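You operate a simulated robot arm through the tools that you are given. There is no shell and no other tool. Be economical: measure what you need, move in short steps, check, and stop when the job is done.

Carry out the task below with a simulated two-armed robot. There is one attempt and no reset: what you move stays moved.

JOB
Push the desk drawer shut. Turn the range knob to 30 cm. Stack the lamp carton marked "clear" from the top of the tool cart on top of the lamp carton labelled "green". Take the red-ball pin and put it on the ledge of the air panel. Switch the blue coil lever off. Put the chalk carton from the low shelf of the tall grey stand on top of the orange hose coil. Shut the wide grey drawer. Put one of the corner boards from the top of the low grey stand in the sample carton. Turn the turns knob to 4. The order is free. Set down upright: chalk carton. The blue coil lever goes to its stop.

Only the result counts: the job must be done as asked and must still hold three seconds after the hand-in. Knocking over, shifting, dropping, spilling or breaking anything else fails it.

ROBOT AND FRAMES
Two 7-joint arms with two-finger parallel grippers on one trunk, on a base that drives. Base frame: it is fixed to the floor where the robot stands at the start and does not move with it; the origin is under the middle of the robot, x ahead of it, y to its left, z up. Units: mm, degrees, N and s.
The left shoulder is at the start at [50, 165, 1030], the right one opposite. With the tool pointing down near the work surface each hand reaches from about 100 to 320 mm from the robot's upright axis, wherever it stands, measured 20 degrees to its own side. Places, roughly: blue coil lever [3300, -2600, 900]; chalk carton [3250, -2750, 250]; corner board (6x6x29 cm) [3600, -3100, 600]; desk drawer [700, 100, 700]; lamp carton [-1750, -750, 1000]; ledge of the air panel (23x83 cm) [680, -2440, 800]; orange hose coil (10x10x9 cm) [-800, 100, 1500]; range knob [1100, -100, 900]; red-ball pin (2x2x7 cm) [200, -1600, 900]; sample carton [250, -1250, 750]; turns knob [3000, -4500, 1100]; wide grey drawer [3200, -2900, 700]. Payload 3.91 kg a hand.
Tool frame (each hand has its own): the origin (TCP) lies between the finger pads and is the grasp point; the fingertips stand 30 mm ahead of it; z points along the fingers, y is the line along which they close. Largest opening 110 mm; finger width 20, thickness 10; the body of the gripper, 48 by 112 mm, starts 55 mm behind the TCP.
Orientation is told as [roll, pitch, yaw] about the base's x, y, z axes, in that order, counted from this pose: with the fingers straight down and closing along the base's y, the tool's x points along the base's -x, its y along +y and its z along -z.

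CONTROLS
- The arms move only by the tool play_rows. It takes "left_steps", "right_steps" or both (then of equal length, played together; a hand with none holds still); each is a list of rows, each a list of 7 numbers: the shift along the tool's x, y, z in units of 200 mm (1.0 is 200 mm), then the turn, a rotation vector about the tool's x, y, z in units of 120 degrees (1.0 is 120 degrees), then the gripper command, from -1 (fully open) to 1 (shut), values between in proportion. In form: [[x, y, z, ax, ay, az, jaw], ...]. A call has 1 to 20 rows; each row is the pose to reach, as a shift and turn from the pose commanded when the call began, along the tool's axes at that moment. A call with a number of a shift or a turn outside -1 to 1 is refused whole. A row lasts 0.2 s, in which the tool goes at most 50 mm and 8.6 degrees; a call with a longer step from one row to the next is refused whole, and so is a gripper value outside its range. A pose out of reach is approached as far as the arm can. The call stops where the force on the tool passes 40 N (or 10 N more than at its start, if that is more) or the arm is blocked; 0.2 s more then pass. Each finger travels about 45 mm/s and halts on what it meets, pressing with about 35 N; the grip force reading is that of the motor and also rises with nothing between the fingers. The clock runs only during rows and for 0.2 s after the last one: add rows that repeat a pose to give the fingers time. The reply holds the time, the measured pose of the TCP, the force on the tool along the base axes, the opening and the grip force, in the units named above and with some noise, with the torque about the TCP (base axes, N m) and any sound that the robot's microphone picked up, and new pictures: "pictures" is both (left out), scene, wrist or none (wrist: the cameras of the hands that moved).
- Cameras (640 x 400 px; columns grow to the right, rows downward): "scene" is now at [43.3, 98.6, 1203.3]; the picture's right is [0.99, -0.17, 0.00], its down [-0.09, -0.52, -0.85] and it looks along [0.14, 0.84, -0.52] (base axes); focal length 214 px, centre (320, 200). "left" rides on the left gripper at [72, -17, -103] in its tool frame; the picture's right is [0.23, 0.97, 0.00], its down [-0.76, 0.18, -0.62] and it looks along [-0.61, 0.14, 0.78] (tool axes); focal length 222 px, centre (320, 200). "right" rides on the right gripper at [72, 17, -103] in its tool frame; the picture's right is [-0.23, 0.97, 0.00], its down [-0.76, -0.18, -0.62] and it looks along [-0.61, -0.14, 0.78] (tool axes); focal length 222 px, centre (320, 200). There is no depth. A picture from a camera that has moved, and an enlarged one, comes with that camera's place and axes in the base frame and with its lens. The place of the scene camera against the robot may be out by one fixed shift of up to 18 mm in any direction.
- raise_lower(by): slides the trunk up (or, below 0, down) by that many mm; the arms and the scene camera ride with it, the base frame stays. It gives what a move gives, with no picture.
- drive_base(legs): drives the robot by 1 to 6 legs, each [ahead, left, turn to the left] in mm, mm and degrees, along the robot's own axes; the way and the turn of a leg run together, so that a leg with both is an arc; at most 1500 mm and 180 degrees a leg. The arms and the cameras ride along, it lands a little off, and it stops where it bumps. It gives what a move gives, and a new picture of the scene camera.
- aim_head(pan, tilt): turns the head with the scene camera to pan (to the left, within 80 degrees either way) and tilt (down, from -29 to 69), counted from straight ahead of the robot. It gives what a move gives, and a new picture of the scene camera.
- inspect(camera, box): a new picture of the part [left, top, right, bottom] of that camera's present view, enlarged. It takes no simulated time.
- finish_job(): hands the job in; it is judged then, once.

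Work in short steps. Places have to be worked out from the pictures, the camera data and where the tool is seen: move nearer, look again, correct. Check each grasp and each placing, and mend what went wrong. You have 196 turns and 260 pictures in all, those below and enlarged ones among them. Open the grippers and draw the arms clear of the work before you hand the job in, unless the task says otherwise; then end with one line.

The tools are called after "Call:" as a command line: name --argument value ..., lists and objects as JSON in quotes. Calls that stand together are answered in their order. play_rows: Moves the arms, as the interface text tells. Its arguments: {"type":"object","properties":{"left_steps":{"type":"array"},"right_steps":{"type":"array"},"pictures":{"type":"string","enum":["both","scene","wrist","none"]}},"required":[]} The other tools are called the same way: raise_lower (by) slides the trunk up or down; drive_base (legs) drives the base; aim_head (pan, tilt) turns the head that bears the scene camera; inspect (camera, box) takes an enlarged picture of a part of a camera's view; finish_job () hands the job in.

At the start:

```text
clock: 0.0
left_eef_pos: [317.2, 398.4, 999.9]
left_ee_rot: [0.1, 0.0, 0.1]
left_ft_force: [0.0, -0.1, 1.3]
left_torque: [-0.01, 0.02, 0.01]
left_opening: 110.1
left_gripper_force: 0.1
right_eef_pos: [352.5, 2.9, 1000.3]
right_ee_rot: [-0.1, 0.0, 0.0]
right_ft_force: [-0.9, 0.6, -0.7]
right_torque: [-0.01, -0.03, 0.0]
right_opening: 110.1
right_gripper_force: 0.1
trunk travel left (down, up): [-250.0, 253.0]
robot x, y, heading: [-0.1, 1.2, 0.3]
head pan, tilt: [80.2, 31.5]
```

scene: 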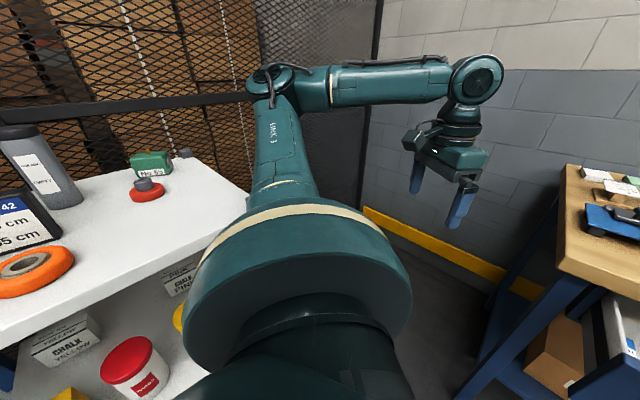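
right: 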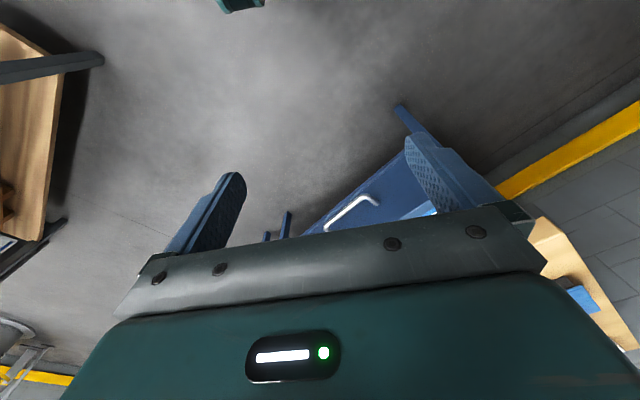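
left: 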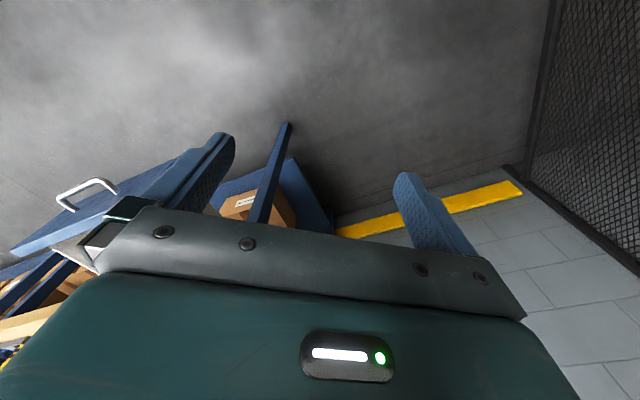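

The head looks left; I'll turn it ahead to see the desk with the drawer and range knob.

Call:
aim_head --pan 0 --tilt 30

Call:
aim_head --pan -75 --tilt 20

```text
clock: 1.5
left_eef_pos: [318.5, 398.1, 1000.3]
left_ee_rot: [0.0, 0.1, -0.1]
left_ft_force: [-0.5, -0.6, -0.5]
left_torque: [0.01, 0.01, -0.04]
left_opening: 110.0
left_gripper_force: 0.1
right_eef_pos: [350.8, 4.0, 998.9]
right_ee_rot: [0.0, 0.0, 0.0]
right_ft_force: [-0.1, 0.5, 0.3]
right_torque: [-0.01, 0.03, -0.03]
right_opening: 109.9
right_gripper_force: 0.2
trunk travel left (down, up): [-250.0, 253.0]
robot x, y, heading: [0.1, 1.8, -0.1]
head pan, tilt: [0.0, 30.0]
camera scene: at [118.4, 10.2, 1205.6], right [0.0, -1.0, 0.0], down [-0.5, 0.0, -0.87], along [0.87, 0.0, -0.5], focal length 214 px, centre (320, 200)
```

scene: 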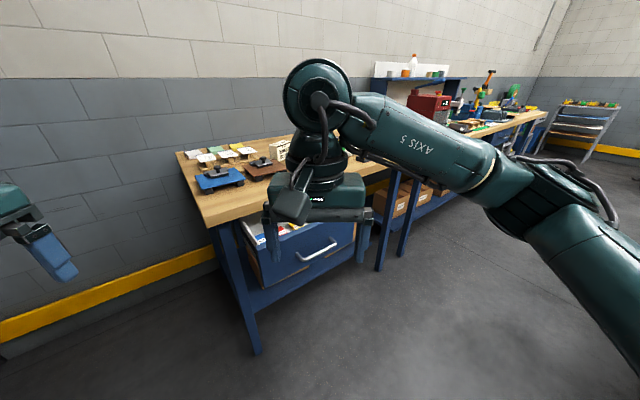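

```text
clock: 3.0
left_eef_pos: [317.1, 399.3, 1001.2]
left_ee_rot: [0.1, 0.0, 0.1]
left_ft_force: [0.1, -0.7, 0.7]
left_torque: [0.01, 0.02, 0.03]
left_opening: 109.9
left_gripper_force: 0.1
right_eef_pos: [350.8, 3.7, 1000.0]
right_ee_rot: [0.0, 0.0, 0.0]
right_ft_force: [1.1, -0.5, -0.7]
right_torque: [0.02, -0.02, 0.02]
right_opening: 109.9
right_gripper_force: 0.0
trunk travel left (down, up): [-250.0, 253.0]
robot x, y, heading: [0.6, 1.4, 0.2]
head pan, tilt: [-75.0, 20.0]
camera scene: at [52.2, -79.8, 1221.7], right [-0.97, -0.26, 0.0], down [-0.09, 0.33, -0.94], along [0.24, -0.91, -0.34], focal length 214 px, centre (320, 200)
```

scene: 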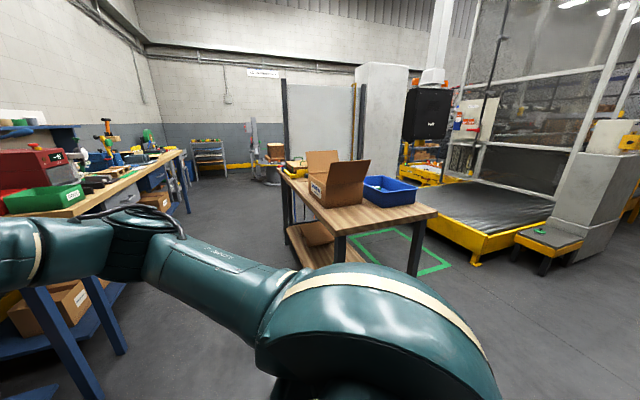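

I'll look at the drawer and desk in detail.

Call:
aim_head --pan 5 --tilt 35

Call:
inspect --camera "scene" --box '[180, 80, 500, 280]'

Call:
inspect --camera "right" --box '[240, 80, 640, 330]'

```text
clock: 4.5
left_eef_pos: [317.1, 398.5, 1000.4]
left_ee_rot: [0.0, 0.0, -0.1]
left_ft_force: [-0.4, 0.2, 0.3]
left_torque: [-0.04, 0.06, 0.01]
left_opening: 109.9
left_gripper_force: 0.0
right_eef_pos: [351.7, 3.7, 1000.0]
right_ee_rot: [0.0, 0.0, 0.0]
right_ft_force: [-0.2, -0.8, -0.4]
right_torque: [0.01, 0.0, -0.03]
right_opening: 109.9
right_gripper_force: 0.0
trunk travel left (down, up): [-250.0, 253.0]
robot x, y, heading: [-4.3, 1.4, -0.1]
head pan, tilt: [5.0, 35.0]
camera scene: at [115.7, 17.7, 1197.9], right [0.09, -1.0, 0.0], down [-0.57, -0.05, -0.82], along [0.82, 0.07, -0.57], focal length 214 px, centre (320, 200)
```

scene: 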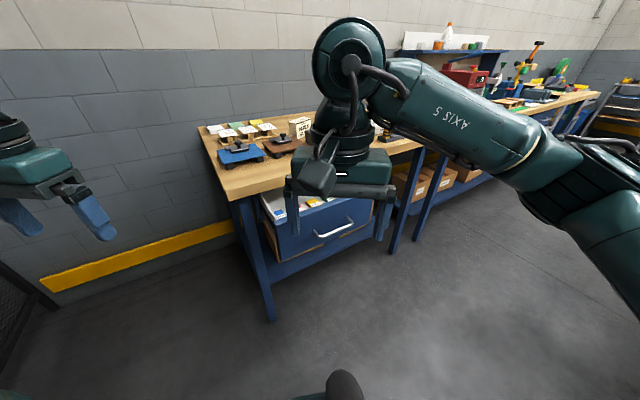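

```text
2.00 times, centred on (340, 180) of scene
camera zoom: at [115.7, 17.7, 1197.9], right [0.09, -1.0, 0.0], down [-0.57, -0.05, -0.82], along [0.82, 0.07, -0.57], focal length 429 px, centre (280, 240)
```

zoom: 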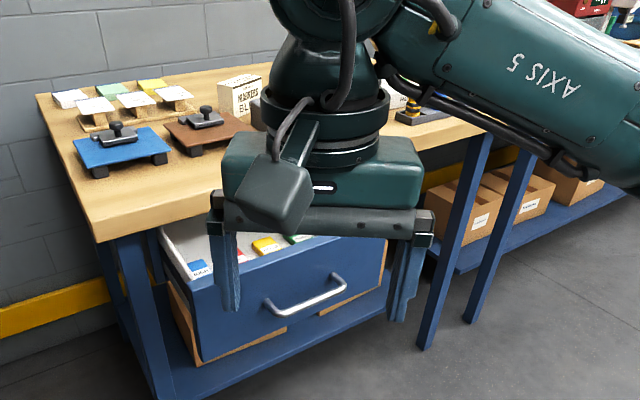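

```text
1.60 times, centred on (440, 205) of right
camera zoom: at [278.9, 20.7, 1103.3], right [0.23, 0.97, 0.0], down [0.76, -0.18, 0.62], along [0.61, -0.14, -0.78], focal length 355 px, centre (128, 192)
```

zoom: 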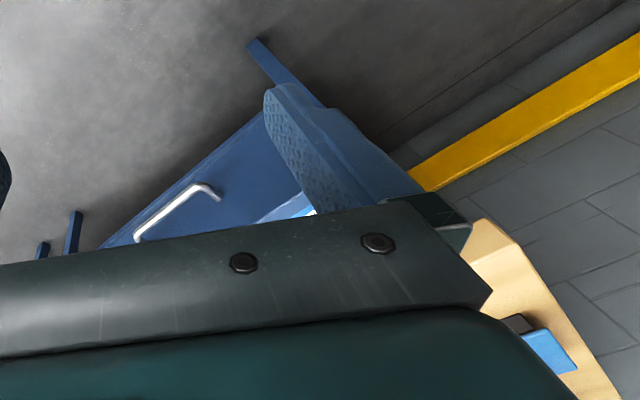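

The desk seems turned about 20°. I square the robot to it and shift right, then look again.

Call:
drive_base --legs '[[0, 0, 20], [0, -120, 0]]'

Call:
aim_head --pan 12 --tilt 40

```text
clock: 7.3
left_eef_pos: [205.0, 370.6, 1000.5]
left_ee_rot: [0.0, 0.0, 19.8]
left_ft_force: [-0.3, 0.3, -0.1]
left_torque: [0.02, 0.0, 0.03]
left_opening: 110.1
left_gripper_force: 0.0
right_eef_pos: [370.5, 10.2, 1000.2]
right_ee_rot: [0.0, 0.0, 19.7]
right_ft_force: [-0.4, -0.2, 0.0]
right_torque: [0.01, 0.02, 0.01]
right_opening: 110.0
right_gripper_force: 0.1
trunk travel left (down, up): [-250.0, 253.0]
robot x, y, heading: [39.8, -113.3, 19.8]
head pan, tilt: [5.0, 35.0]
camera scene: at [146.7, -55.6, 1197.9], right [0.42, -0.91, 0.0], down [-0.52, -0.24, -0.82], along [0.74, 0.34, -0.57], focal length 214 px, centre (320, 200)
```

scene: 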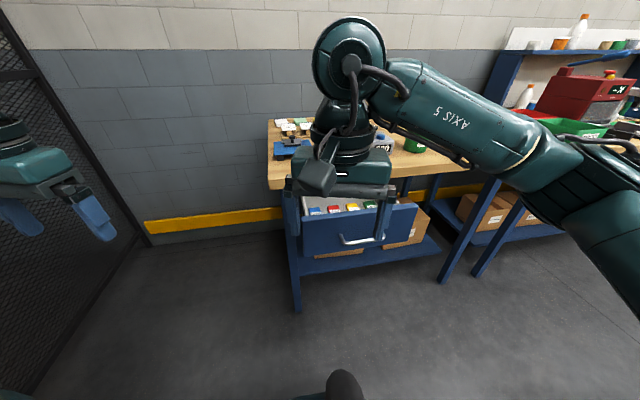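

```text
clock: 8.0
left_eef_pos: [205.1, 370.2, 999.1]
left_ee_rot: [0.0, 0.0, 19.8]
left_ft_force: [0.4, 0.5, -0.1]
left_torque: [0.0, -0.01, 0.02]
left_opening: 109.9
left_gripper_force: 0.1
right_eef_pos: [371.1, 10.5, 999.0]
right_ee_rot: [0.0, 0.0, 19.8]
right_ft_force: [0.1, 0.7, -0.6]
right_torque: [0.0, 0.02, -0.05]
right_opening: 110.1
right_gripper_force: 0.1
trunk travel left (down, up): [-250.0, 253.0]
robot x, y, heading: [38.7, -112.8, 19.8]
head pan, tilt: [12.0, 40.0]
camera scene: at [139.0, -47.6, 1190.3], right [0.53, -0.85, 0.0], down [-0.55, -0.34, -0.77], along [0.65, 0.4, -0.64], focal length 214 px, centre (320, 200)
```

scene: 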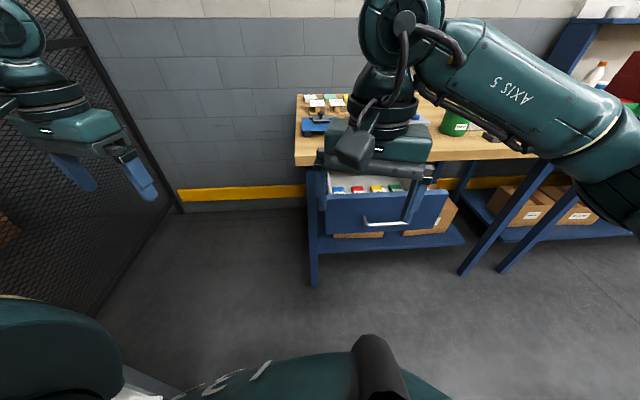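

Triangulated, the handle is near (590, 16, 760) and the desk is turned about 35°. I square up more and shift right.

Call:
drive_base --legs '[[0, 0, 15], [0, -200, 0]]'

Call:
play_rows --right_steps '[[0, 0, 0.1, 0, -0.07, 0, 0], [0, 0, 0.2, 0, -0.14, 0, 1], [0, 0, 0.3, 0, -0.21, 0, 1], [0, 0, 0.4, 0, -0.28, 0, 1], [0, 0, 0.5, 0, -0.35, 0, 1], [0, 0, 0.6, 0, -0.4, 0, 1], [0, 0, 0.7, 0, -0.4, 0, 1], [0, 0, 0.8, 0, -0.4, 0, 1], [0, 0, 0.9, 0, -0.4, 0, 1], [0, 0, 1.0, 0, -0.4, 0, 1]]' --pictures "both"

```text
clock: 11.2
left_eef_pos: [180.6, 237.0, 999.7]
left_ee_rot: [0.0, 0.1, 35.3]
left_ft_force: [0.6, -0.5, 0.1]
left_torque: [0.0, 0.03, 0.01]
left_opening: 109.9
left_gripper_force: 0.1
right_eef_pos: [437.9, -63.1, 1000.8]
right_ee_rot: [0.1, 0.0, 35.4]
right_ft_force: [-0.2, 0.8, 0.1]
right_torque: [0.01, 0.03, -0.01]
right_opening: 110.4
right_gripper_force: 0.0
trunk travel left (down, up): [-250.0, 253.0]
robot x, y, heading: [151.3, -272.4, 35.2]
head pan, tilt: [12.0, 40.0]
camera scene: at [233.4, -182.1, 1190.3], right [0.74, -0.68, 0.0], down [-0.44, -0.47, -0.77], along [0.52, 0.56, -0.64], focal length 214 px, centre (320, 200)
```

scene: 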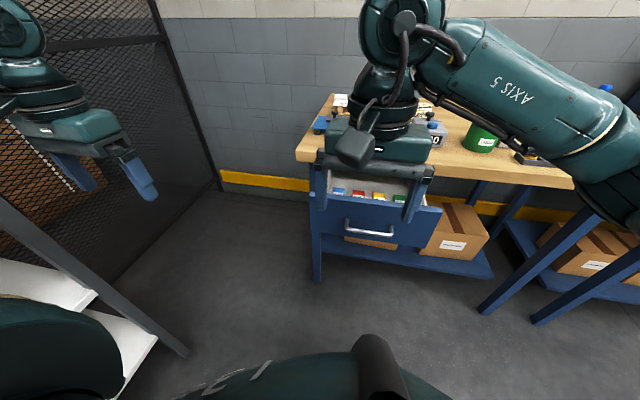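

```text
clock: 13.4
left_eef_pos: [181.3, 238.7, 999.4]
left_ee_rot: [0.0, 0.0, 35.4]
left_ft_force: [0.4, -0.6, -0.7]
left_torque: [0.03, -0.05, -0.02]
left_opening: 110.0
left_gripper_force: 0.0
right_eef_pos: [437.3, -63.8, 798.3]
right_ee_rot: [-0.1, -48.1, 35.4]
right_ft_force: [-0.8, 0.1, 0.4]
right_torque: [0.0, 0.01, 0.01]
right_opening: 0.2
right_gripper_force: 34.9
trunk travel left (down, up): [-250.0, 253.0]
robot x, y, heading: [150.4, -272.8, 35.3]
head pan, tilt: [12.0, 40.0]
camera scene: at [233.4, -181.9, 1190.3], right [0.74, -0.68, 0.0], down [-0.44, -0.47, -0.77], along [0.52, 0.56, -0.64], focal length 214 px, centre (320, 200)
camera right: at [324.9, -122.8, 813.9], right [-0.44, 0.88, 0.17], down [0.14, -0.12, 0.98], along [0.89, 0.46, -0.07], focal length 222 px, centre (320, 200)
```

scene: 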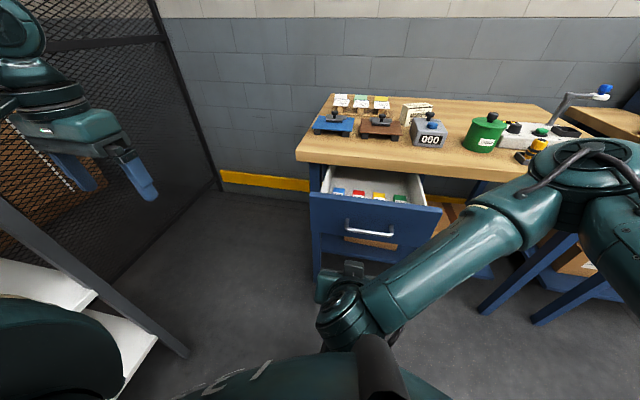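
right: 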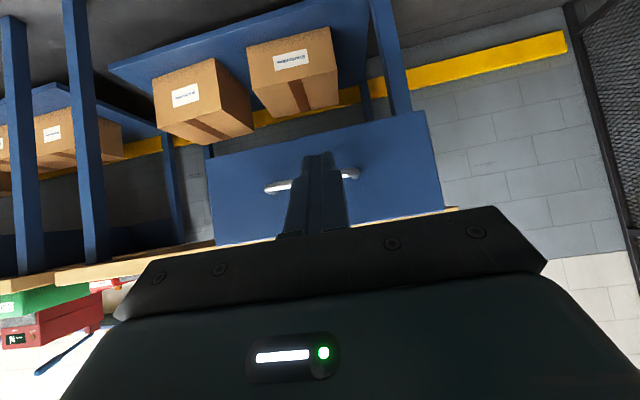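

The fist is squarely in front of the drawer. I raise it 25 mm and shift 30 mm right so that it meets the panel above the handle, then drive 170 mm ahead.

Call:
play_rows --right_steps '[[-0.05, -0.08, -0.042, 0, 0, 0, 1], [-0.093, -0.15, -0.084, 0, 0, 0, 1]]' --pictures "none"

Call:
drive_base --legs '[[165, 0, 0]]'

```text
clock: 14.1
left_eef_pos: [180.7, 236.0, 1000.3]
left_ee_rot: [0.0, 0.0, 35.4]
left_ft_force: [0.7, 1.3, 0.2]
left_torque: [-0.02, 0.0, -0.04]
left_opening: 110.0
left_gripper_force: 0.0
right_eef_pos: [456.3, -88.9, 825.8]
right_ee_rot: [0.0, -48.0, 35.3]
right_ft_force: [1.0, 0.8, 0.4]
right_torque: [0.02, 0.0, 0.01]
right_opening: 0.0
right_gripper_force: 35.2
trunk travel left (down, up): [-250.0, 253.0]
robot x, y, heading: [155.2, -271.5, 35.5]
head pan, tilt: [12.0, 40.0]
```

```text
clock: 15.5
left_eef_pos: [310.5, 329.2, 999.3]
left_ee_rot: [0.1, 0.0, 35.4]
left_ft_force: [-0.5, 0.0, -0.1]
left_torque: [0.0, 0.0, 0.02]
left_opening: 109.9
left_gripper_force: 0.1
right_eef_pos: [586.6, 4.5, 824.7]
right_ee_rot: [0.0, -48.0, 35.3]
right_ft_force: [-0.8, -0.5, -0.2]
right_torque: [0.0, 0.02, 0.02]
right_opening: 0.0
right_gripper_force: 35.0
trunk travel left (down, up): [-250.0, 253.0]
robot x, y, heading: [279.1, -179.8, 35.6]
head pan, tilt: [12.0, 40.0]
camera scene: at [363.0, -89.7, 1190.2], right [0.74, -0.68, 0.0], down [-0.44, -0.47, -0.77], along [0.52, 0.56, -0.64], focal length 214 px, centre (320, 200)
```

scene: 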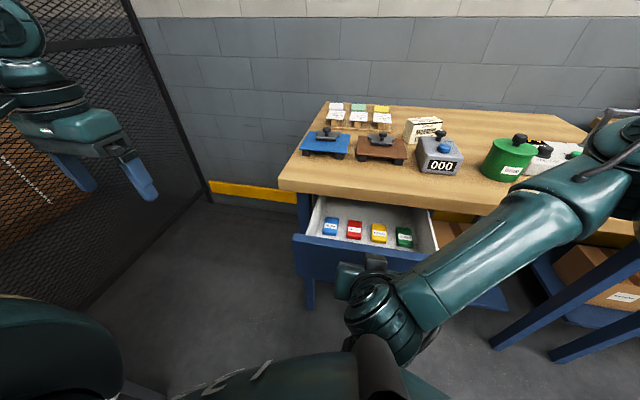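

Near the panel. I push forward in 20 mm steps with the arm.

Call:
play_rows --right_steps '[[-0.067, 0, 0.074, 0, 0, 0, 1], [-0.134, 0, 0.149, 0, 0, 0, 1], [-0.2, 0, 0.223, 0, 0, 0, 1], [-0.268, 0, 0.297, 0, 0, 0, 1], [-0.335, 0, 0.372, 0, 0, 0, 1], [-0.4, 0, 0.446, 0, 0, 0, 1], [-0.468, 0, 0.52, 0, 0, 0, 1], [-0.535, 0, 0.594, 0, 0, 0, 1]]'

```text
clock: 17.3
left_eef_pos: [309.4, 328.9, 999.2]
left_ee_rot: [0.1, 0.1, 35.3]
left_ft_force: [0.7, -0.1, 0.3]
left_torque: [-0.03, -0.01, 0.0]
left_opening: 110.0
left_gripper_force: 0.0
right_eef_pos: [715.7, 94.7, 824.7]
right_ee_rot: [0.0, -48.0, 35.5]
right_ft_force: [-0.7, -0.3, 0.4]
right_torque: [-0.01, 0.0, -0.02]
right_opening: 0.0
right_gripper_force: 35.2
trunk travel left (down, up): [-250.0, 253.0]
robot x, y, heading: [283.8, -177.8, 35.4]
head pan, tilt: [12.0, 40.0]
camera scene: at [362.8, -89.9, 1190.3], right [0.74, -0.68, 0.0], down [-0.44, -0.47, -0.77], along [0.52, 0.56, -0.64], focal length 214 px, centre (320, 200)
camera right: at [600.9, 35.3, 839.6], right [-0.44, 0.88, 0.17], down [0.14, -0.12, 0.98], along [0.89, 0.46, -0.07], focal length 222 px, centre (320, 200)
```

scene: 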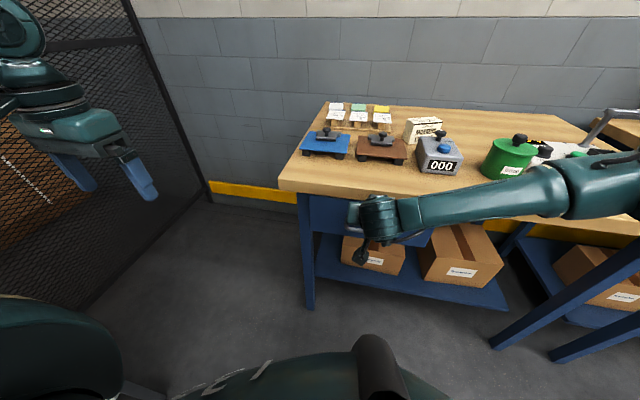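
right: 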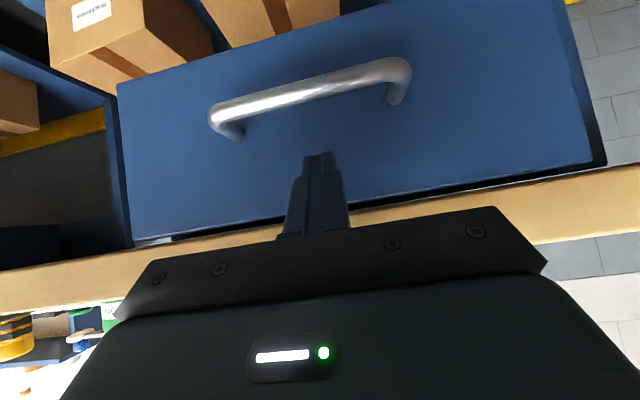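

The drawer moved in nearly fully; I keep pushing to feel the stop.

Call:
play_rows --right_steps '[[-0.033, 0, 0.037, 0, 0, 0, 1], [-0.067, 0, 0.074, 0, 0, 0, 1], [-0.1, 0, 0.111, 0, 0, 0, 1], [-0.134, 0, 0.149, 0, 0, 0, 1]]'

```text
clock: 18.2
left_eef_pos: [308.6, 327.7, 1000.2]
left_ee_rot: [0.0, -0.1, 35.4]
left_ft_force: [-0.1, 0.1, 0.6]
left_torque: [-0.01, 0.02, -0.03]
left_opening: 110.2
left_gripper_force: 0.0
right_eef_pos: [737.5, 113.7, 821.3]
right_ee_rot: [0.0, -47.2, 35.9]
right_ft_force: [-11.4, -10.1, 5.3]
right_torque: [-0.09, 0.03, -0.05]
right_opening: 0.0
right_gripper_force: 35.3
trunk travel left (down, up): [-250.0, 253.0]
robot x, y, heading: [283.7, -183.0, 35.3]
head pan, tilt: [12.0, 40.0]
stopped in row 4 (right hand): the force on the tool passed its limit at 52 N (the readings are from after the stop); the commanded pose is now the measured one
camera scene: at [361.1, -91.5, 1190.5], right [0.74, -0.68, 0.0], down [-0.43, -0.47, -0.77], along [0.52, 0.56, -0.64], focal length 214 px, centre (320, 200)
camera right: at [624.5, 54.1, 839.2], right [-0.45, 0.88, 0.17], down [0.15, -0.11, 0.98], along [0.88, 0.46, -0.09], focal length 222 px, centre (320, 200)
```

scene: 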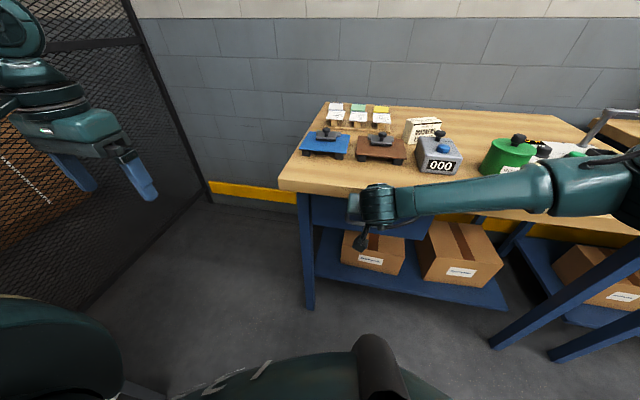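
right: 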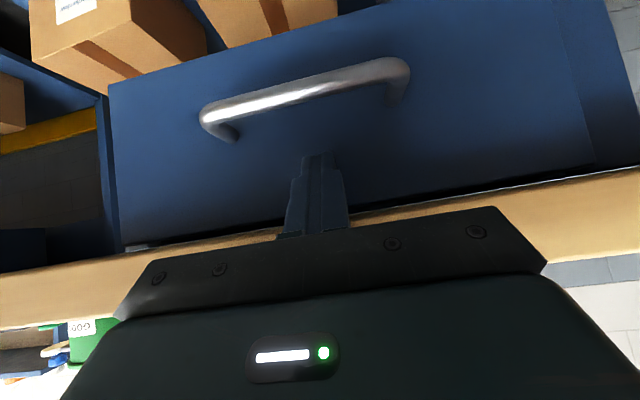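

The push met 52 N. I back off and check that the drawer is truly flush.

Call:
play_rows --right_steps '[[0.134, 0, -0.149, 0, 0, 0, 1], [0.268, 0, -0.297, 0, 0, 0, 1], [0.4, 0, -0.446, 0, 0, 0, 1], [0.535, 0, -0.6, 0, 0, 0, 1]]' --pictures "both"

Call:
inspect --camera "right" --box '[140, 80, 480, 280]'

```text
clock: 19.2
left_eef_pos: [310.1, 328.7, 1000.5]
left_ee_rot: [0.0, 0.0, 35.4]
left_ft_force: [0.5, -0.4, -0.8]
left_torque: [0.02, -0.01, 0.0]
left_opening: 109.9
left_gripper_force: 0.1
right_eef_pos: [613.7, 23.2, 826.0]
right_ee_rot: [-0.2, -47.4, 35.8]
right_ft_force: [-0.6, -0.9, -0.2]
right_torque: [0.0, 0.0, -0.05]
right_opening: 0.0
right_gripper_force: 34.9
trunk travel left (down, up): [-250.0, 253.0]
robot x, y, heading: [279.4, -182.6, 35.3]
head pan, tilt: [12.0, 40.0]
camera scene: at [362.2, -90.4, 1190.3], right [0.74, -0.68, 0.0], down [-0.44, -0.47, -0.77], along [0.52, 0.56, -0.64], focal length 214 px, centre (320, 200)
camera right: at [501.8, -36.4, 842.8], right [-0.44, 0.88, 0.17], down [0.15, -0.11, 0.98], along [0.88, 0.46, -0.08], focal length 222 px, centre (320, 200)
```

scene: 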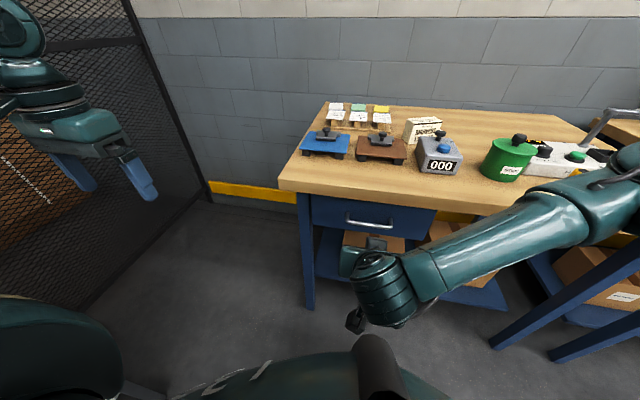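
right: 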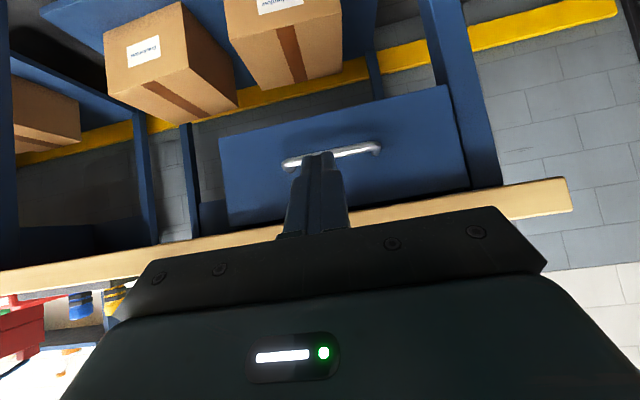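

```text
1.88 times, centred on (310, 180) of right
camera zoom: at [501.8, -36.4, 842.8], right [-0.44, 0.88, 0.17], down [0.15, -0.11, 0.98], along [0.88, 0.46, -0.08], focal length 418 px, centre (339, 238)
```

zoom: 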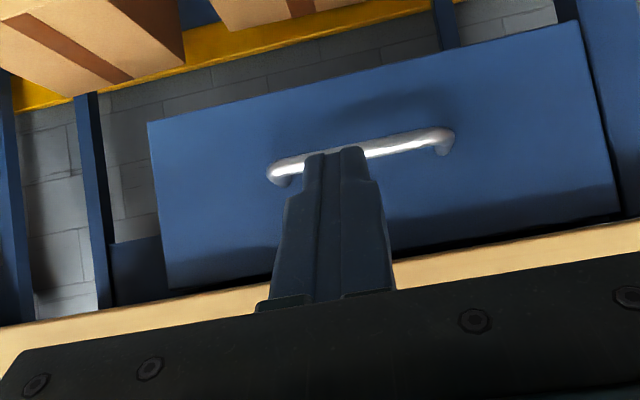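

Drawer is shut. Now look for the range knob further right on the bench.

Call:
drive_base --legs '[[-120, 0, 0], [0, -480, 0]]'

Call:
play_rows --right_steps '[[0, 0, -0.15, 0, 0.07, 0, 1], [0, 0, -0.3, 0, 0.14, 0, 0], [0, 0, -0.45, 0, 0.21, 0, 0], [0, 0, -0.6, 0, 0.28, 0, 0], [0, 0, -0.75, 0, 0.35, 0, 0], [0, 0, -0.9, 0, 0.39, 0, 0]]' --pictures "scene"

```text
clock: 24.8
left_eef_pos: [489.8, -132.6, 1000.5]
left_ee_rot: [0.0, 0.0, 35.3]
left_ft_force: [0.6, -0.2, 0.2]
left_torque: [0.01, 0.04, 0.05]
left_opening: 109.9
left_gripper_force: 0.0
right_eef_pos: [795.5, -437.6, 826.4]
right_ee_rot: [-0.1, -47.3, 35.7]
right_ft_force: [1.2, 0.6, 0.2]
right_torque: [-0.02, -0.03, 0.03]
right_opening: 0.0
right_gripper_force: 35.1
trunk travel left (down, up): [-250.0, 253.0]
robot x, y, heading: [462.4, -641.1, 35.3]
head pan, tilt: [12.0, 40.0]
camera scene: at [542.1, -551.4, 1190.3], right [0.73, -0.68, 0.0], down [-0.44, -0.47, -0.77], along [0.52, 0.56, -0.64], focal length 214 px, centre (320, 200)
```

scene: 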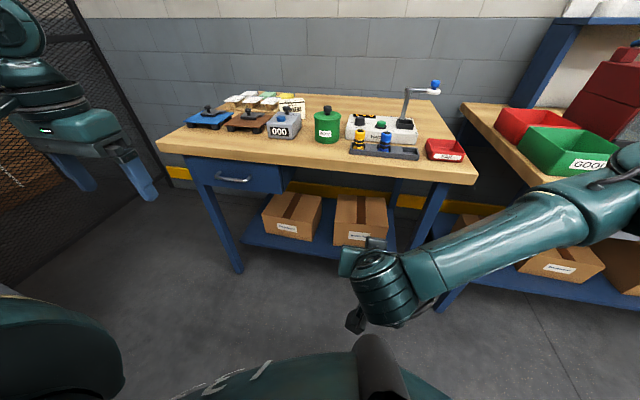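

```text
clock: 26.2
left_eef_pos: [491.4, -132.1, 999.7]
left_ee_rot: [0.0, 0.0, 35.4]
left_ft_force: [-0.3, -0.1, 0.6]
left_torque: [0.04, -0.04, -0.01]
left_opening: 110.2
left_gripper_force: 0.0
right_eef_pos: [686.2, -513.2, 947.6]
right_ee_rot: [-0.1, -0.4, 35.5]
right_ft_force: [0.8, -0.4, 1.0]
right_torque: [-0.01, 0.01, 0.01]
right_opening: 55.2
right_gripper_force: 0.1
trunk travel left (down, up): [-250.0, 253.0]
robot x, y, heading: [461.2, -641.7, 35.4]
head pan, tilt: [12.0, 40.0]
camera scene: at [542.0, -551.4, 1190.3], right [0.74, -0.68, 0.0], down [-0.44, -0.47, -0.77], along [0.52, 0.56, -0.64], focal length 214 px, centre (320, 200)
```

scene: 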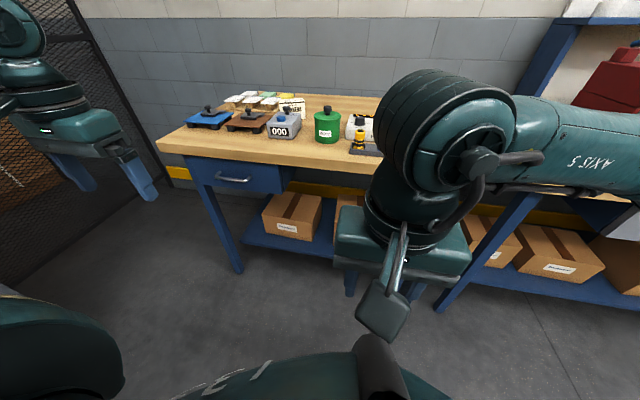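

I drive closer and swing the right hand to the right to view the console.

Call:
drive_base --legs '[[200, 0, 0]]'

Call:
play_rows --right_steps '[[0, -0.25, -0.2, 0, 0, 0, 0], [0, -0.5, -0.4, 0, 0, 0, 0], [0, -0.75, -0.6, 0, 0, 0, 0], [0, -1, -0.8, 0, 0, 0, 0]]' --pictures "scene"

Call:
inspect --camera "scene" --box '[300, 60, 500, 185]'

```text
clock: 27.8
left_eef_pos: [657.5, -15.5, 999.8]
left_ee_rot: [-0.1, 0.0, 35.1]
left_ft_force: [-0.2, 0.3, -0.9]
left_torque: [0.01, 0.0, -0.06]
left_opening: 109.9
left_gripper_force: 0.0
right_eef_pos: [851.5, -396.8, 948.5]
right_ee_rot: [-0.1, -0.5, 35.4]
right_ft_force: [0.9, 0.8, 0.8]
right_torque: [0.02, 0.0, 0.02]
right_opening: 55.2
right_gripper_force: 0.0
trunk travel left (down, up): [-250.0, 253.0]
robot x, y, heading: [624.6, -522.7, 35.0]
head pan, tilt: [12.0, 40.0]
camera scene: at [707.5, -435.3, 1190.2], right [0.73, -0.68, 0.0], down [-0.44, -0.47, -0.77], along [0.52, 0.56, -0.64], focal length 214 px, centre (320, 200)
```

scene: 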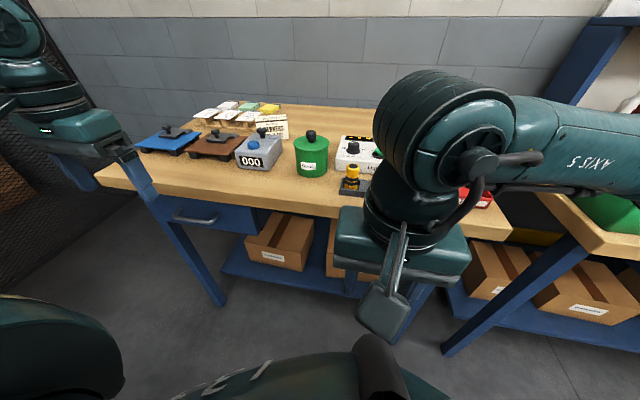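

```text
refused: row 1 steps farther than a row can; nothing moved
```

```text
3.20 times, centred on (400, 122) of scene
camera zoom: at [707.5, -435.3, 1190.2], right [0.73, -0.68, 0.0], down [-0.44, -0.47, -0.77], along [0.52, 0.56, -0.64], focal length 686 px, centre (64, 448)
```

zoom: 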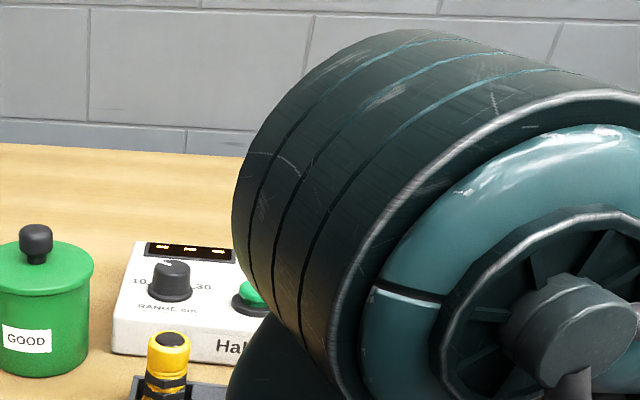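

The knob labelled RANGE cm with marks 10..30 is visible. Move the hand away to see everything.

Call:
play_rows --right_steps '[[0, -0.2, -0.1, 0, 0, 0, 0], [0, -0.4, -0.2, 0, 0, 0, 0], [0, -0.6, -0.3, 0, 0, 0, 0], [0, -0.8, -0.4, 0, 0, 0, 0], [0, -1, -0.5, 0, 0, 0, 0]]' --pictures "none"

Call:
inspect --camera "scene" --box '[310, 80, 500, 199]'

```text
clock: 29.0
left_eef_pos: [657.2, -16.1, 999.7]
left_ee_rot: [0.0, -0.1, 35.2]
left_ft_force: [0.7, -0.2, 0.7]
left_torque: [0.0, -0.02, -0.03]
left_opening: 110.0
left_gripper_force: 0.2
right_eef_pos: [966.3, -564.4, 1050.3]
right_ee_rot: [-0.1, -0.5, 35.5]
right_ft_force: [-0.1, -0.4, -0.3]
right_torque: [-0.03, -0.02, 0.02]
right_opening: 55.1
right_gripper_force: 0.1
trunk travel left (down, up): [-250.0, 253.0]
robot x, y, heading: [624.9, -526.5, 35.2]
head pan, tilt: [12.0, 40.0]
```

```text
3.36 times, centred on (405, 140) of scene
camera zoom: at [707.1, -436.0, 1190.3], right [0.73, -0.68, 0.0], down [-0.44, -0.47, -0.77], along [0.52, 0.56, -0.64], focal length 721 px, centre (34, 403)
```

zoom: 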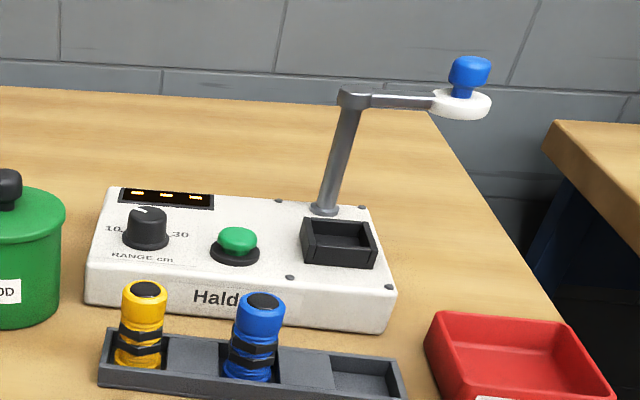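

The knob is around (1174, -80, 910). I look down to see how near the base may come to the bench.

Call:
aim_head --pan 0 --tilt 69

```text
clock: 30.0
left_eef_pos: [657.2, -16.6, 999.7]
left_ee_rot: [0.0, 0.0, 35.0]
left_ft_force: [-0.4, 0.3, 0.0]
left_torque: [0.03, 0.01, -0.02]
left_opening: 109.9
left_gripper_force: 0.1
right_eef_pos: [968.6, -563.7, 1051.3]
right_ee_rot: [-0.1, -0.5, 35.3]
right_ft_force: [0.5, 0.3, -0.8]
right_torque: [0.03, 0.01, 0.01]
right_opening: 54.9
right_gripper_force: 0.0
trunk travel left (down, up): [-250.0, 253.0]
robot x, y, heading: [625.2, -523.2, 35.2]
head pan, tilt: [0.0, 68.8]
camera scene: at [695.2, -465.6, 1154.2], right [0.57, -0.82, 0.0], down [-0.76, -0.54, -0.36], along [0.3, 0.21, -0.93], focal length 214 px, centre (320, 200)
```

scene: 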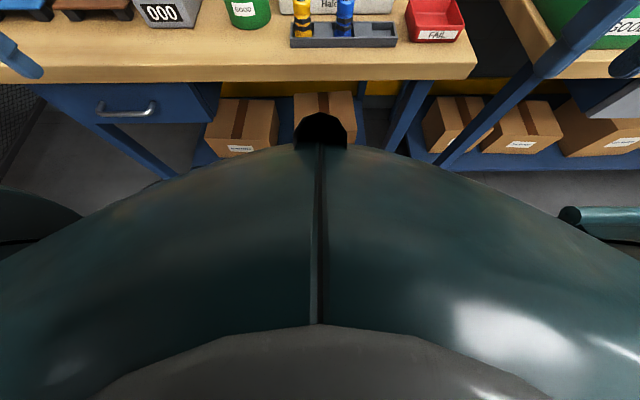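

I drive a bit closer (90 mm), and shift left so that the knob lies in front of the right hand.

Call:
drive_base --legs '[[90, 70, 0]]'

Call:
aim_head --pan -5 --tilt 40

Call:
inspect --camera "scene" --box '[220, 80, 420, 205]'

```text
clock: 31.2
left_eef_pos: [690.3, 92.8, 1000.1]
left_ee_rot: [-0.1, 0.1, 35.1]
left_ft_force: [0.4, -0.6, -0.7]
left_torque: [-0.01, -0.01, 0.0]
left_opening: 110.0
left_gripper_force: 0.2
right_eef_pos: [1000.2, -454.1, 1050.1]
right_ee_rot: [-0.1, -0.4, 35.5]
right_ft_force: [0.2, -0.1, -0.2]
right_torque: [-0.01, -0.04, -0.01]
right_opening: 55.1
right_gripper_force: 0.1
trunk travel left (down, up): [-250.0, 253.0]
robot x, y, heading: [658.6, -414.4, 35.2]
head pan, tilt: [0.0, 68.8]
camera scene: at [727.8, -357.1, 1154.1], right [0.57, -0.82, 0.0], down [-0.76, -0.54, -0.36], along [0.3, 0.21, -0.93], focal length 214 px, centre (320, 200)
```

scene: 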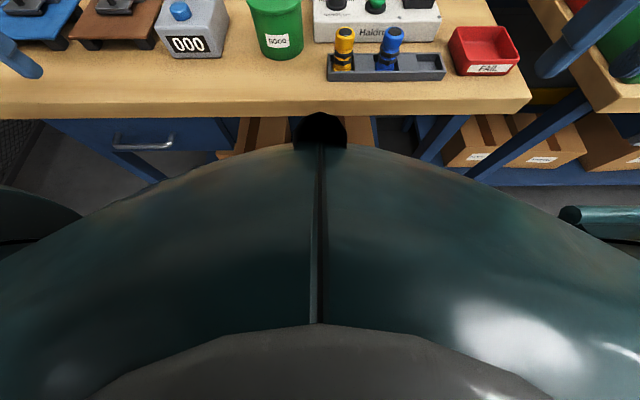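

```text
clock: 32.2
left_eef_pos: [689.9, 92.3, 1000.3]
left_ee_rot: [0.0, 0.1, 35.0]
left_ft_force: [-0.1, -0.8, -0.1]
left_torque: [0.02, 0.0, -0.01]
left_opening: 110.0
left_gripper_force: 0.0
right_eef_pos: [999.3, -455.1, 1050.5]
right_ee_rot: [-0.1, -0.5, 35.3]
right_ft_force: [-0.3, -0.3, -0.3]
right_torque: [-0.01, -0.01, 0.01]
right_opening: 55.2
right_gripper_force: 0.0
trunk travel left (down, up): [-250.0, 253.0]
robot x, y, heading: [654.9, -418.3, 35.1]
head pan, tilt: [-5.0, 40.0]
camera scene: at [755.5, -347.0, 1190.2], right [0.5, -0.87, 0.0], down [-0.56, -0.32, -0.77], along [0.66, 0.38, -0.64], focal length 214 px, centre (320, 200)
```

scene: 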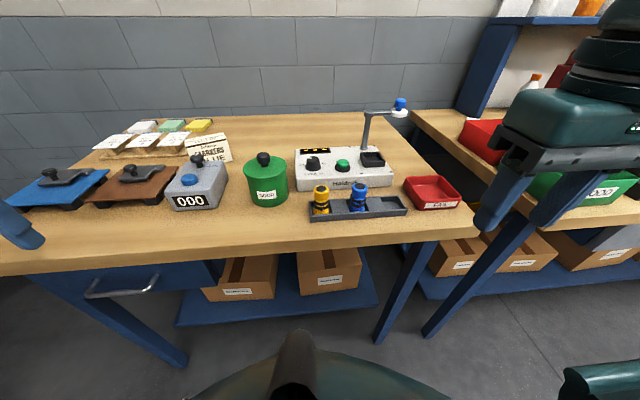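

```text
3.20 times, centred on (320, 142) of scene
camera zoom: at [755.5, -347.0, 1190.2], right [0.5, -0.87, 0.0], down [-0.56, -0.32, -0.77], along [0.66, 0.38, -0.64], focal length 686 px, centre (320, 384)
```

zoom: 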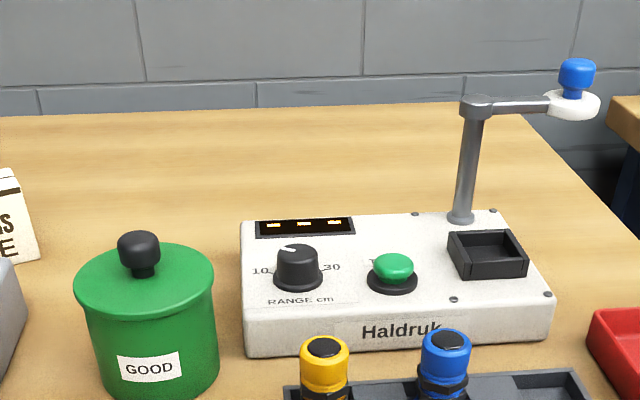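

Knob estimate (1180, -82, 912). I bring the right hand over toward it, first left, then ahead, staying high.

Call:
play_rows --right_steps '[[0, 0.24, 0, 0, 0, 0, -0.2], [0, 0.48, 0, 0, 0, 0, -0.2], [0, 0.72, 0, 0, 0, 0, -0.2], [-0.1, 0.92, 0, 0, 0, 0, -0.2], [-0.34, 0.95, 0, 0, 0, 0, -0.2], [-0.58, 0.98, 0, 0, 0, 0, -0.2], [-0.82, 1.0, 0, 0, 0, 0, -0.2]]' --pictures "wrist"

Call:
play_rows --right_steps '[[-0.24, 0, 0, 0, 0, 0, -0.2], [-0.48, 0, 0, 0, 0, 0, -0.2], [-0.72, 0, 0, 0, 0, 0, -0.2], [-0.95, 0, 0, 0, 0, 0, -0.2]]'

```text
clock: 33.8
left_eef_pos: [690.4, 92.4, 999.4]
left_ee_rot: [0.0, 0.1, 35.1]
left_ft_force: [0.2, -0.2, -0.3]
left_torque: [0.01, 0.02, 0.02]
left_opening: 110.0
left_gripper_force: 0.1
right_eef_pos: [1016.2, -196.1, 1051.5]
right_ee_rot: [-0.1, -0.5, 35.4]
right_ft_force: [-0.7, 0.6, -0.5]
right_torque: [0.01, 0.02, 0.02]
right_opening: 65.8
right_gripper_force: 0.0
trunk travel left (down, up): [-250.0, 253.0]
robot x, y, heading: [659.7, -414.8, 35.1]
head pan, tilt: [-5.0, 40.0]
camera right: at [945.7, -224.7, 1154.0], right [-0.38, 0.93, 0.0], down [0.72, 0.29, 0.63], along [0.58, 0.24, -0.78], focal length 222 px, centre (320, 200)
```

right: 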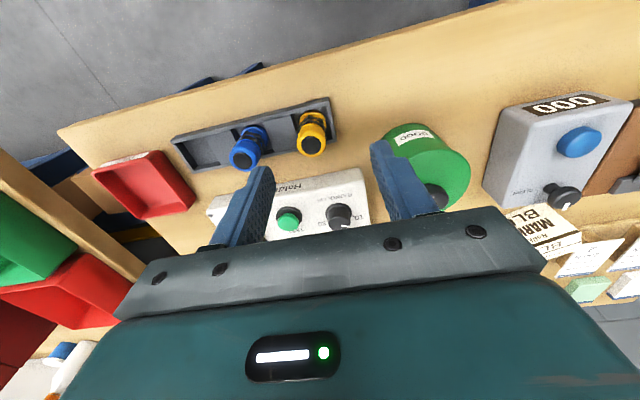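

```text
clock: 34.8
left_eef_pos: [693.1, 90.7, 1001.2]
left_ee_rot: [0.4, 0.0, 35.2]
left_ft_force: [0.0, -0.7, 0.4]
left_torque: [0.06, 0.07, 0.0]
left_opening: 109.9
left_gripper_force: 0.0
right_eef_pos: [1165.5, -105.1, 1043.3]
right_ee_rot: [0.2, -0.5, 35.4]
right_ft_force: [2.0, -0.8, -0.6]
right_torque: [0.05, 0.11, -0.01]
right_opening: 66.2
right_gripper_force: 0.0
right hand out of reach, approached as far as the arm can: row 4
trunk travel left (down, up): [-250.0, 253.0]
robot x, y, heading: [659.3, -414.5, 35.1]
head pan, tilt: [-5.0, 40.0]
camera scene: at [759.1, -349.2, 1190.0], right [0.5, -0.87, 0.0], down [-0.56, -0.32, -0.76], along [0.66, 0.38, -0.64], focal length 214 px, centre (320, 200)
camera right: at [1096.1, -133.5, 1146.3], right [-0.38, 0.93, 0.0], down [0.72, 0.29, 0.63], along [0.58, 0.24, -0.78], focal length 222 px, centre (320, 200)
```

scene: 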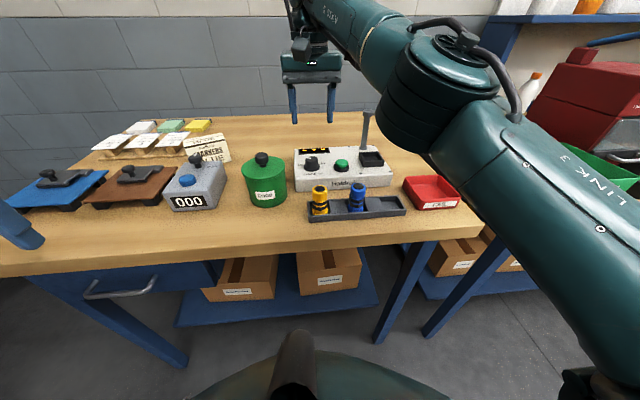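
right: 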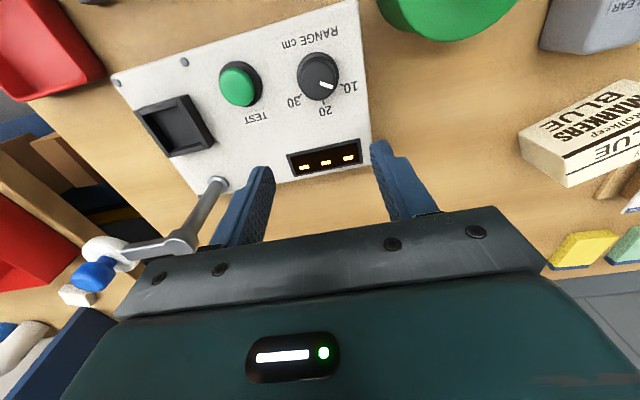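

From the wrist camera the knob is at about (1128, -120, 925) with 10/20/30 around; pointer ~14. I go above it, pre-turn −45° and narrow the jaw.

Call:
play_rows --right_steps '[[0.1, 0.02, 0, 0, 0, -0.065, 0.09], [0.195, 0.045, 0.05, 0, 0, -0.13, 0.09], [0.195, 0.045, 0.1, 0, 0, -0.19, 0.09], [0.195, 0.045, 0.15, 0, 0, -0.25, 0.09], [0.195, 0.045, 0.2, 0, 0, -0.315, 0.09], [0.195, 0.045, 0.22, 0, 0, -0.375, 0.09]]' --pictures "wrist"

```text
clock: 36.2
left_eef_pos: [689.4, 91.3, 1000.2]
left_ee_rot: [-0.1, 0.0, 35.2]
left_ft_force: [1.2, 1.0, 0.4]
left_torque: [0.02, -0.03, 0.0]
left_opening: 110.1
left_gripper_force: 0.1
right_eef_pos: [1125.9, -117.6, 1003.5]
right_ee_rot: [-0.5, -0.4, 76.9]
right_ft_force: [-1.2, 0.1, -0.3]
right_torque: [-0.01, -0.02, 0.0]
right_opening: 50.0
right_gripper_force: 0.0
right hand out of reach, approached as far as the arm can: row 6
trunk travel left (down, up): [-250.0, 253.0]
robot x, y, heading: [657.2, -416.7, 34.9]
head pan, tilt: [-5.0, 40.0]
camera right: at [1092.2, -184.1, 1106.2], right [-0.9, 0.44, 0.0], down [0.34, 0.7, 0.63], along [0.28, 0.56, -0.78], focal length 222 px, centre (320, 200)
```

right: 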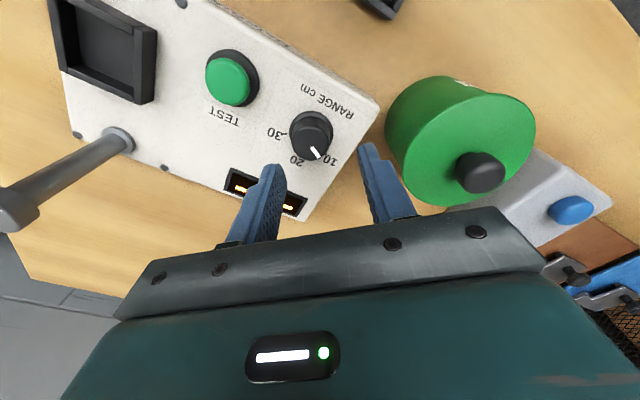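

The knob sits slightly off; I correct by ~5 mm and descend to 940 for the grasp, then close.

Call:
play_rows --right_steps '[[0.025, -0.02, 0.1, 0, 0, 0, 0.09], [0.025, -0.02, 0.2, 0, 0, 0, 0.09], [0.025, -0.02, 0.26, 0, 0, 0, 0.09], [0.025, -0.02, 0.315, 0, 0, 0, 0.09]]' --pictures "wrist"

Call:
inspect --camera "scene" --box '[240, 90, 400, 190]'

```text
clock: 37.2
left_eef_pos: [689.3, 89.7, 1000.7]
left_ee_rot: [0.1, -0.1, 34.9]
left_ft_force: [-0.3, -0.4, 0.0]
left_torque: [0.03, 0.02, -0.01]
left_opening: 110.2
left_gripper_force: 0.0
right_eef_pos: [1129.8, -124.7, 950.5]
right_ee_rot: [-0.5, -1.4, 76.7]
right_ft_force: [-3.1, -9.1, 12.7]
right_torque: [-0.28, 0.53, 0.34]
right_opening: 50.0
right_gripper_force: 0.5
trunk travel left (down, up): [-250.0, 253.0]
robot x, y, heading: [659.8, -413.3, 35.0]
head pan, tilt: [-5.0, 40.0]
stopped in row 4 (right hand): the force on the tool passed its limit at 44 N (the readings are from after the stop); the commanded pose is now the measured one
camera right: at [1094.0, -193.7, 1051.9], right [-0.9, 0.44, 0.0], down [0.34, 0.69, 0.64], along [0.29, 0.57, -0.77], focal length 222 px, centre (320, 200)
```

right: 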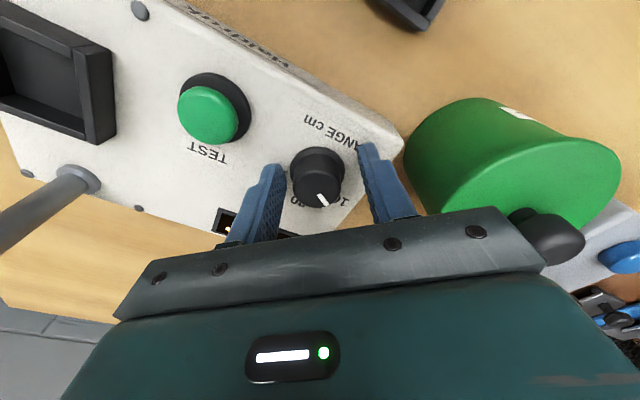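

```text
4.00 times, centred on (320, 140) of scene
camera zoom: at [754.9, -348.8, 1190.5], right [0.5, -0.87, 0.0], down [-0.56, -0.32, -0.77], along [0.66, 0.38, -0.64], focal length 858 px, centre (320, 440)
```

zoom: 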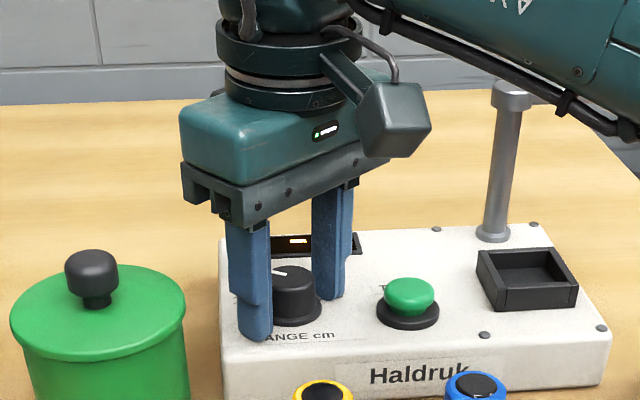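

The fingertips touched the console face (z≈920); the knob is ~16 mm behind the pad line. I lift 6 mm, shift back 16 mm and close.

Call:
play_rows --right_steps '[[0, 0, -0.03, 0, 0, 0, 0.09], [0.04, 0.005, -0.03, 0, 0, 0, 0.09], [0.08, 0.012, -0.025, 0, 0, 0, 0.09]]' --pictures "wrist"

Call:
inspect --camera "scene" --box '[260, 100, 380, 175]'

```text
clock: 38.0
left_eef_pos: [689.7, 91.0, 1000.0]
left_ee_rot: [0.0, 0.0, 35.1]
left_ft_force: [-0.5, -0.1, -1.7]
left_torque: [-0.02, -0.01, -0.04]
left_opening: 110.1
left_gripper_force: 0.2
right_eef_pos: [1125.0, -137.8, 952.5]
right_ee_rot: [-0.4, -1.2, 76.6]
right_ft_force: [0.3, -0.2, 0.0]
right_torque: [0.03, 0.02, -0.03]
right_opening: 50.1
right_gripper_force: 0.0
trunk travel left (down, up): [-250.0, 253.0]
robot x, y, heading: [659.1, -417.0, 35.1]
head pan, tilt: [-5.0, 40.0]
camera right: at [1089.4, -205.6, 1053.4], right [-0.9, 0.44, 0.0], down [0.34, 0.69, 0.64], along [0.29, 0.57, -0.77], focal length 222 px, centre (320, 200)
```

right: 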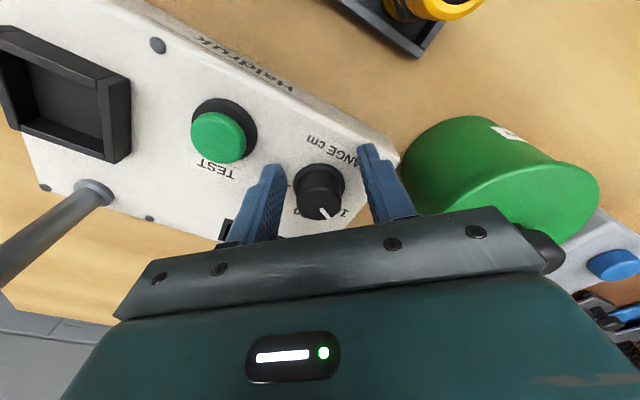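

```text
5.33 times, centred on (320, 138) of scene
camera zoom: at [755.6, -347.2, 1190.3], right [0.5, -0.87, 0.0], down [-0.56, -0.32, -0.77], along [0.66, 0.38, -0.64], focal length 1144 px, centre (320, 533)
```

zoom: 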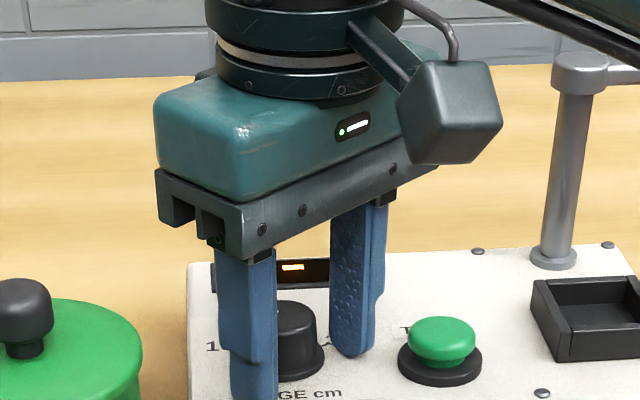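

I zoom on the wrist view to see how the knob lies between the pads.

Call:
inspect --camera "right" --box '[240, 120, 400, 245]'

```text
3.20 times, centred on (320, 182) of right
camera zoom: at [1089.4, -205.6, 1053.4], right [-0.9, 0.44, 0.0], down [0.34, 0.69, 0.64], along [0.29, 0.57, -0.77], focal length 711 px, centre (320, 256)
```

zoom: 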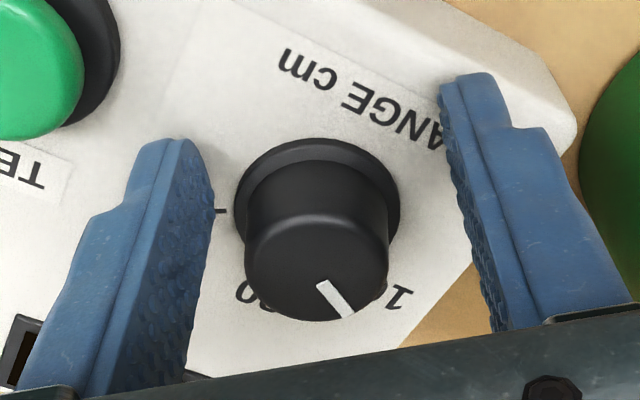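

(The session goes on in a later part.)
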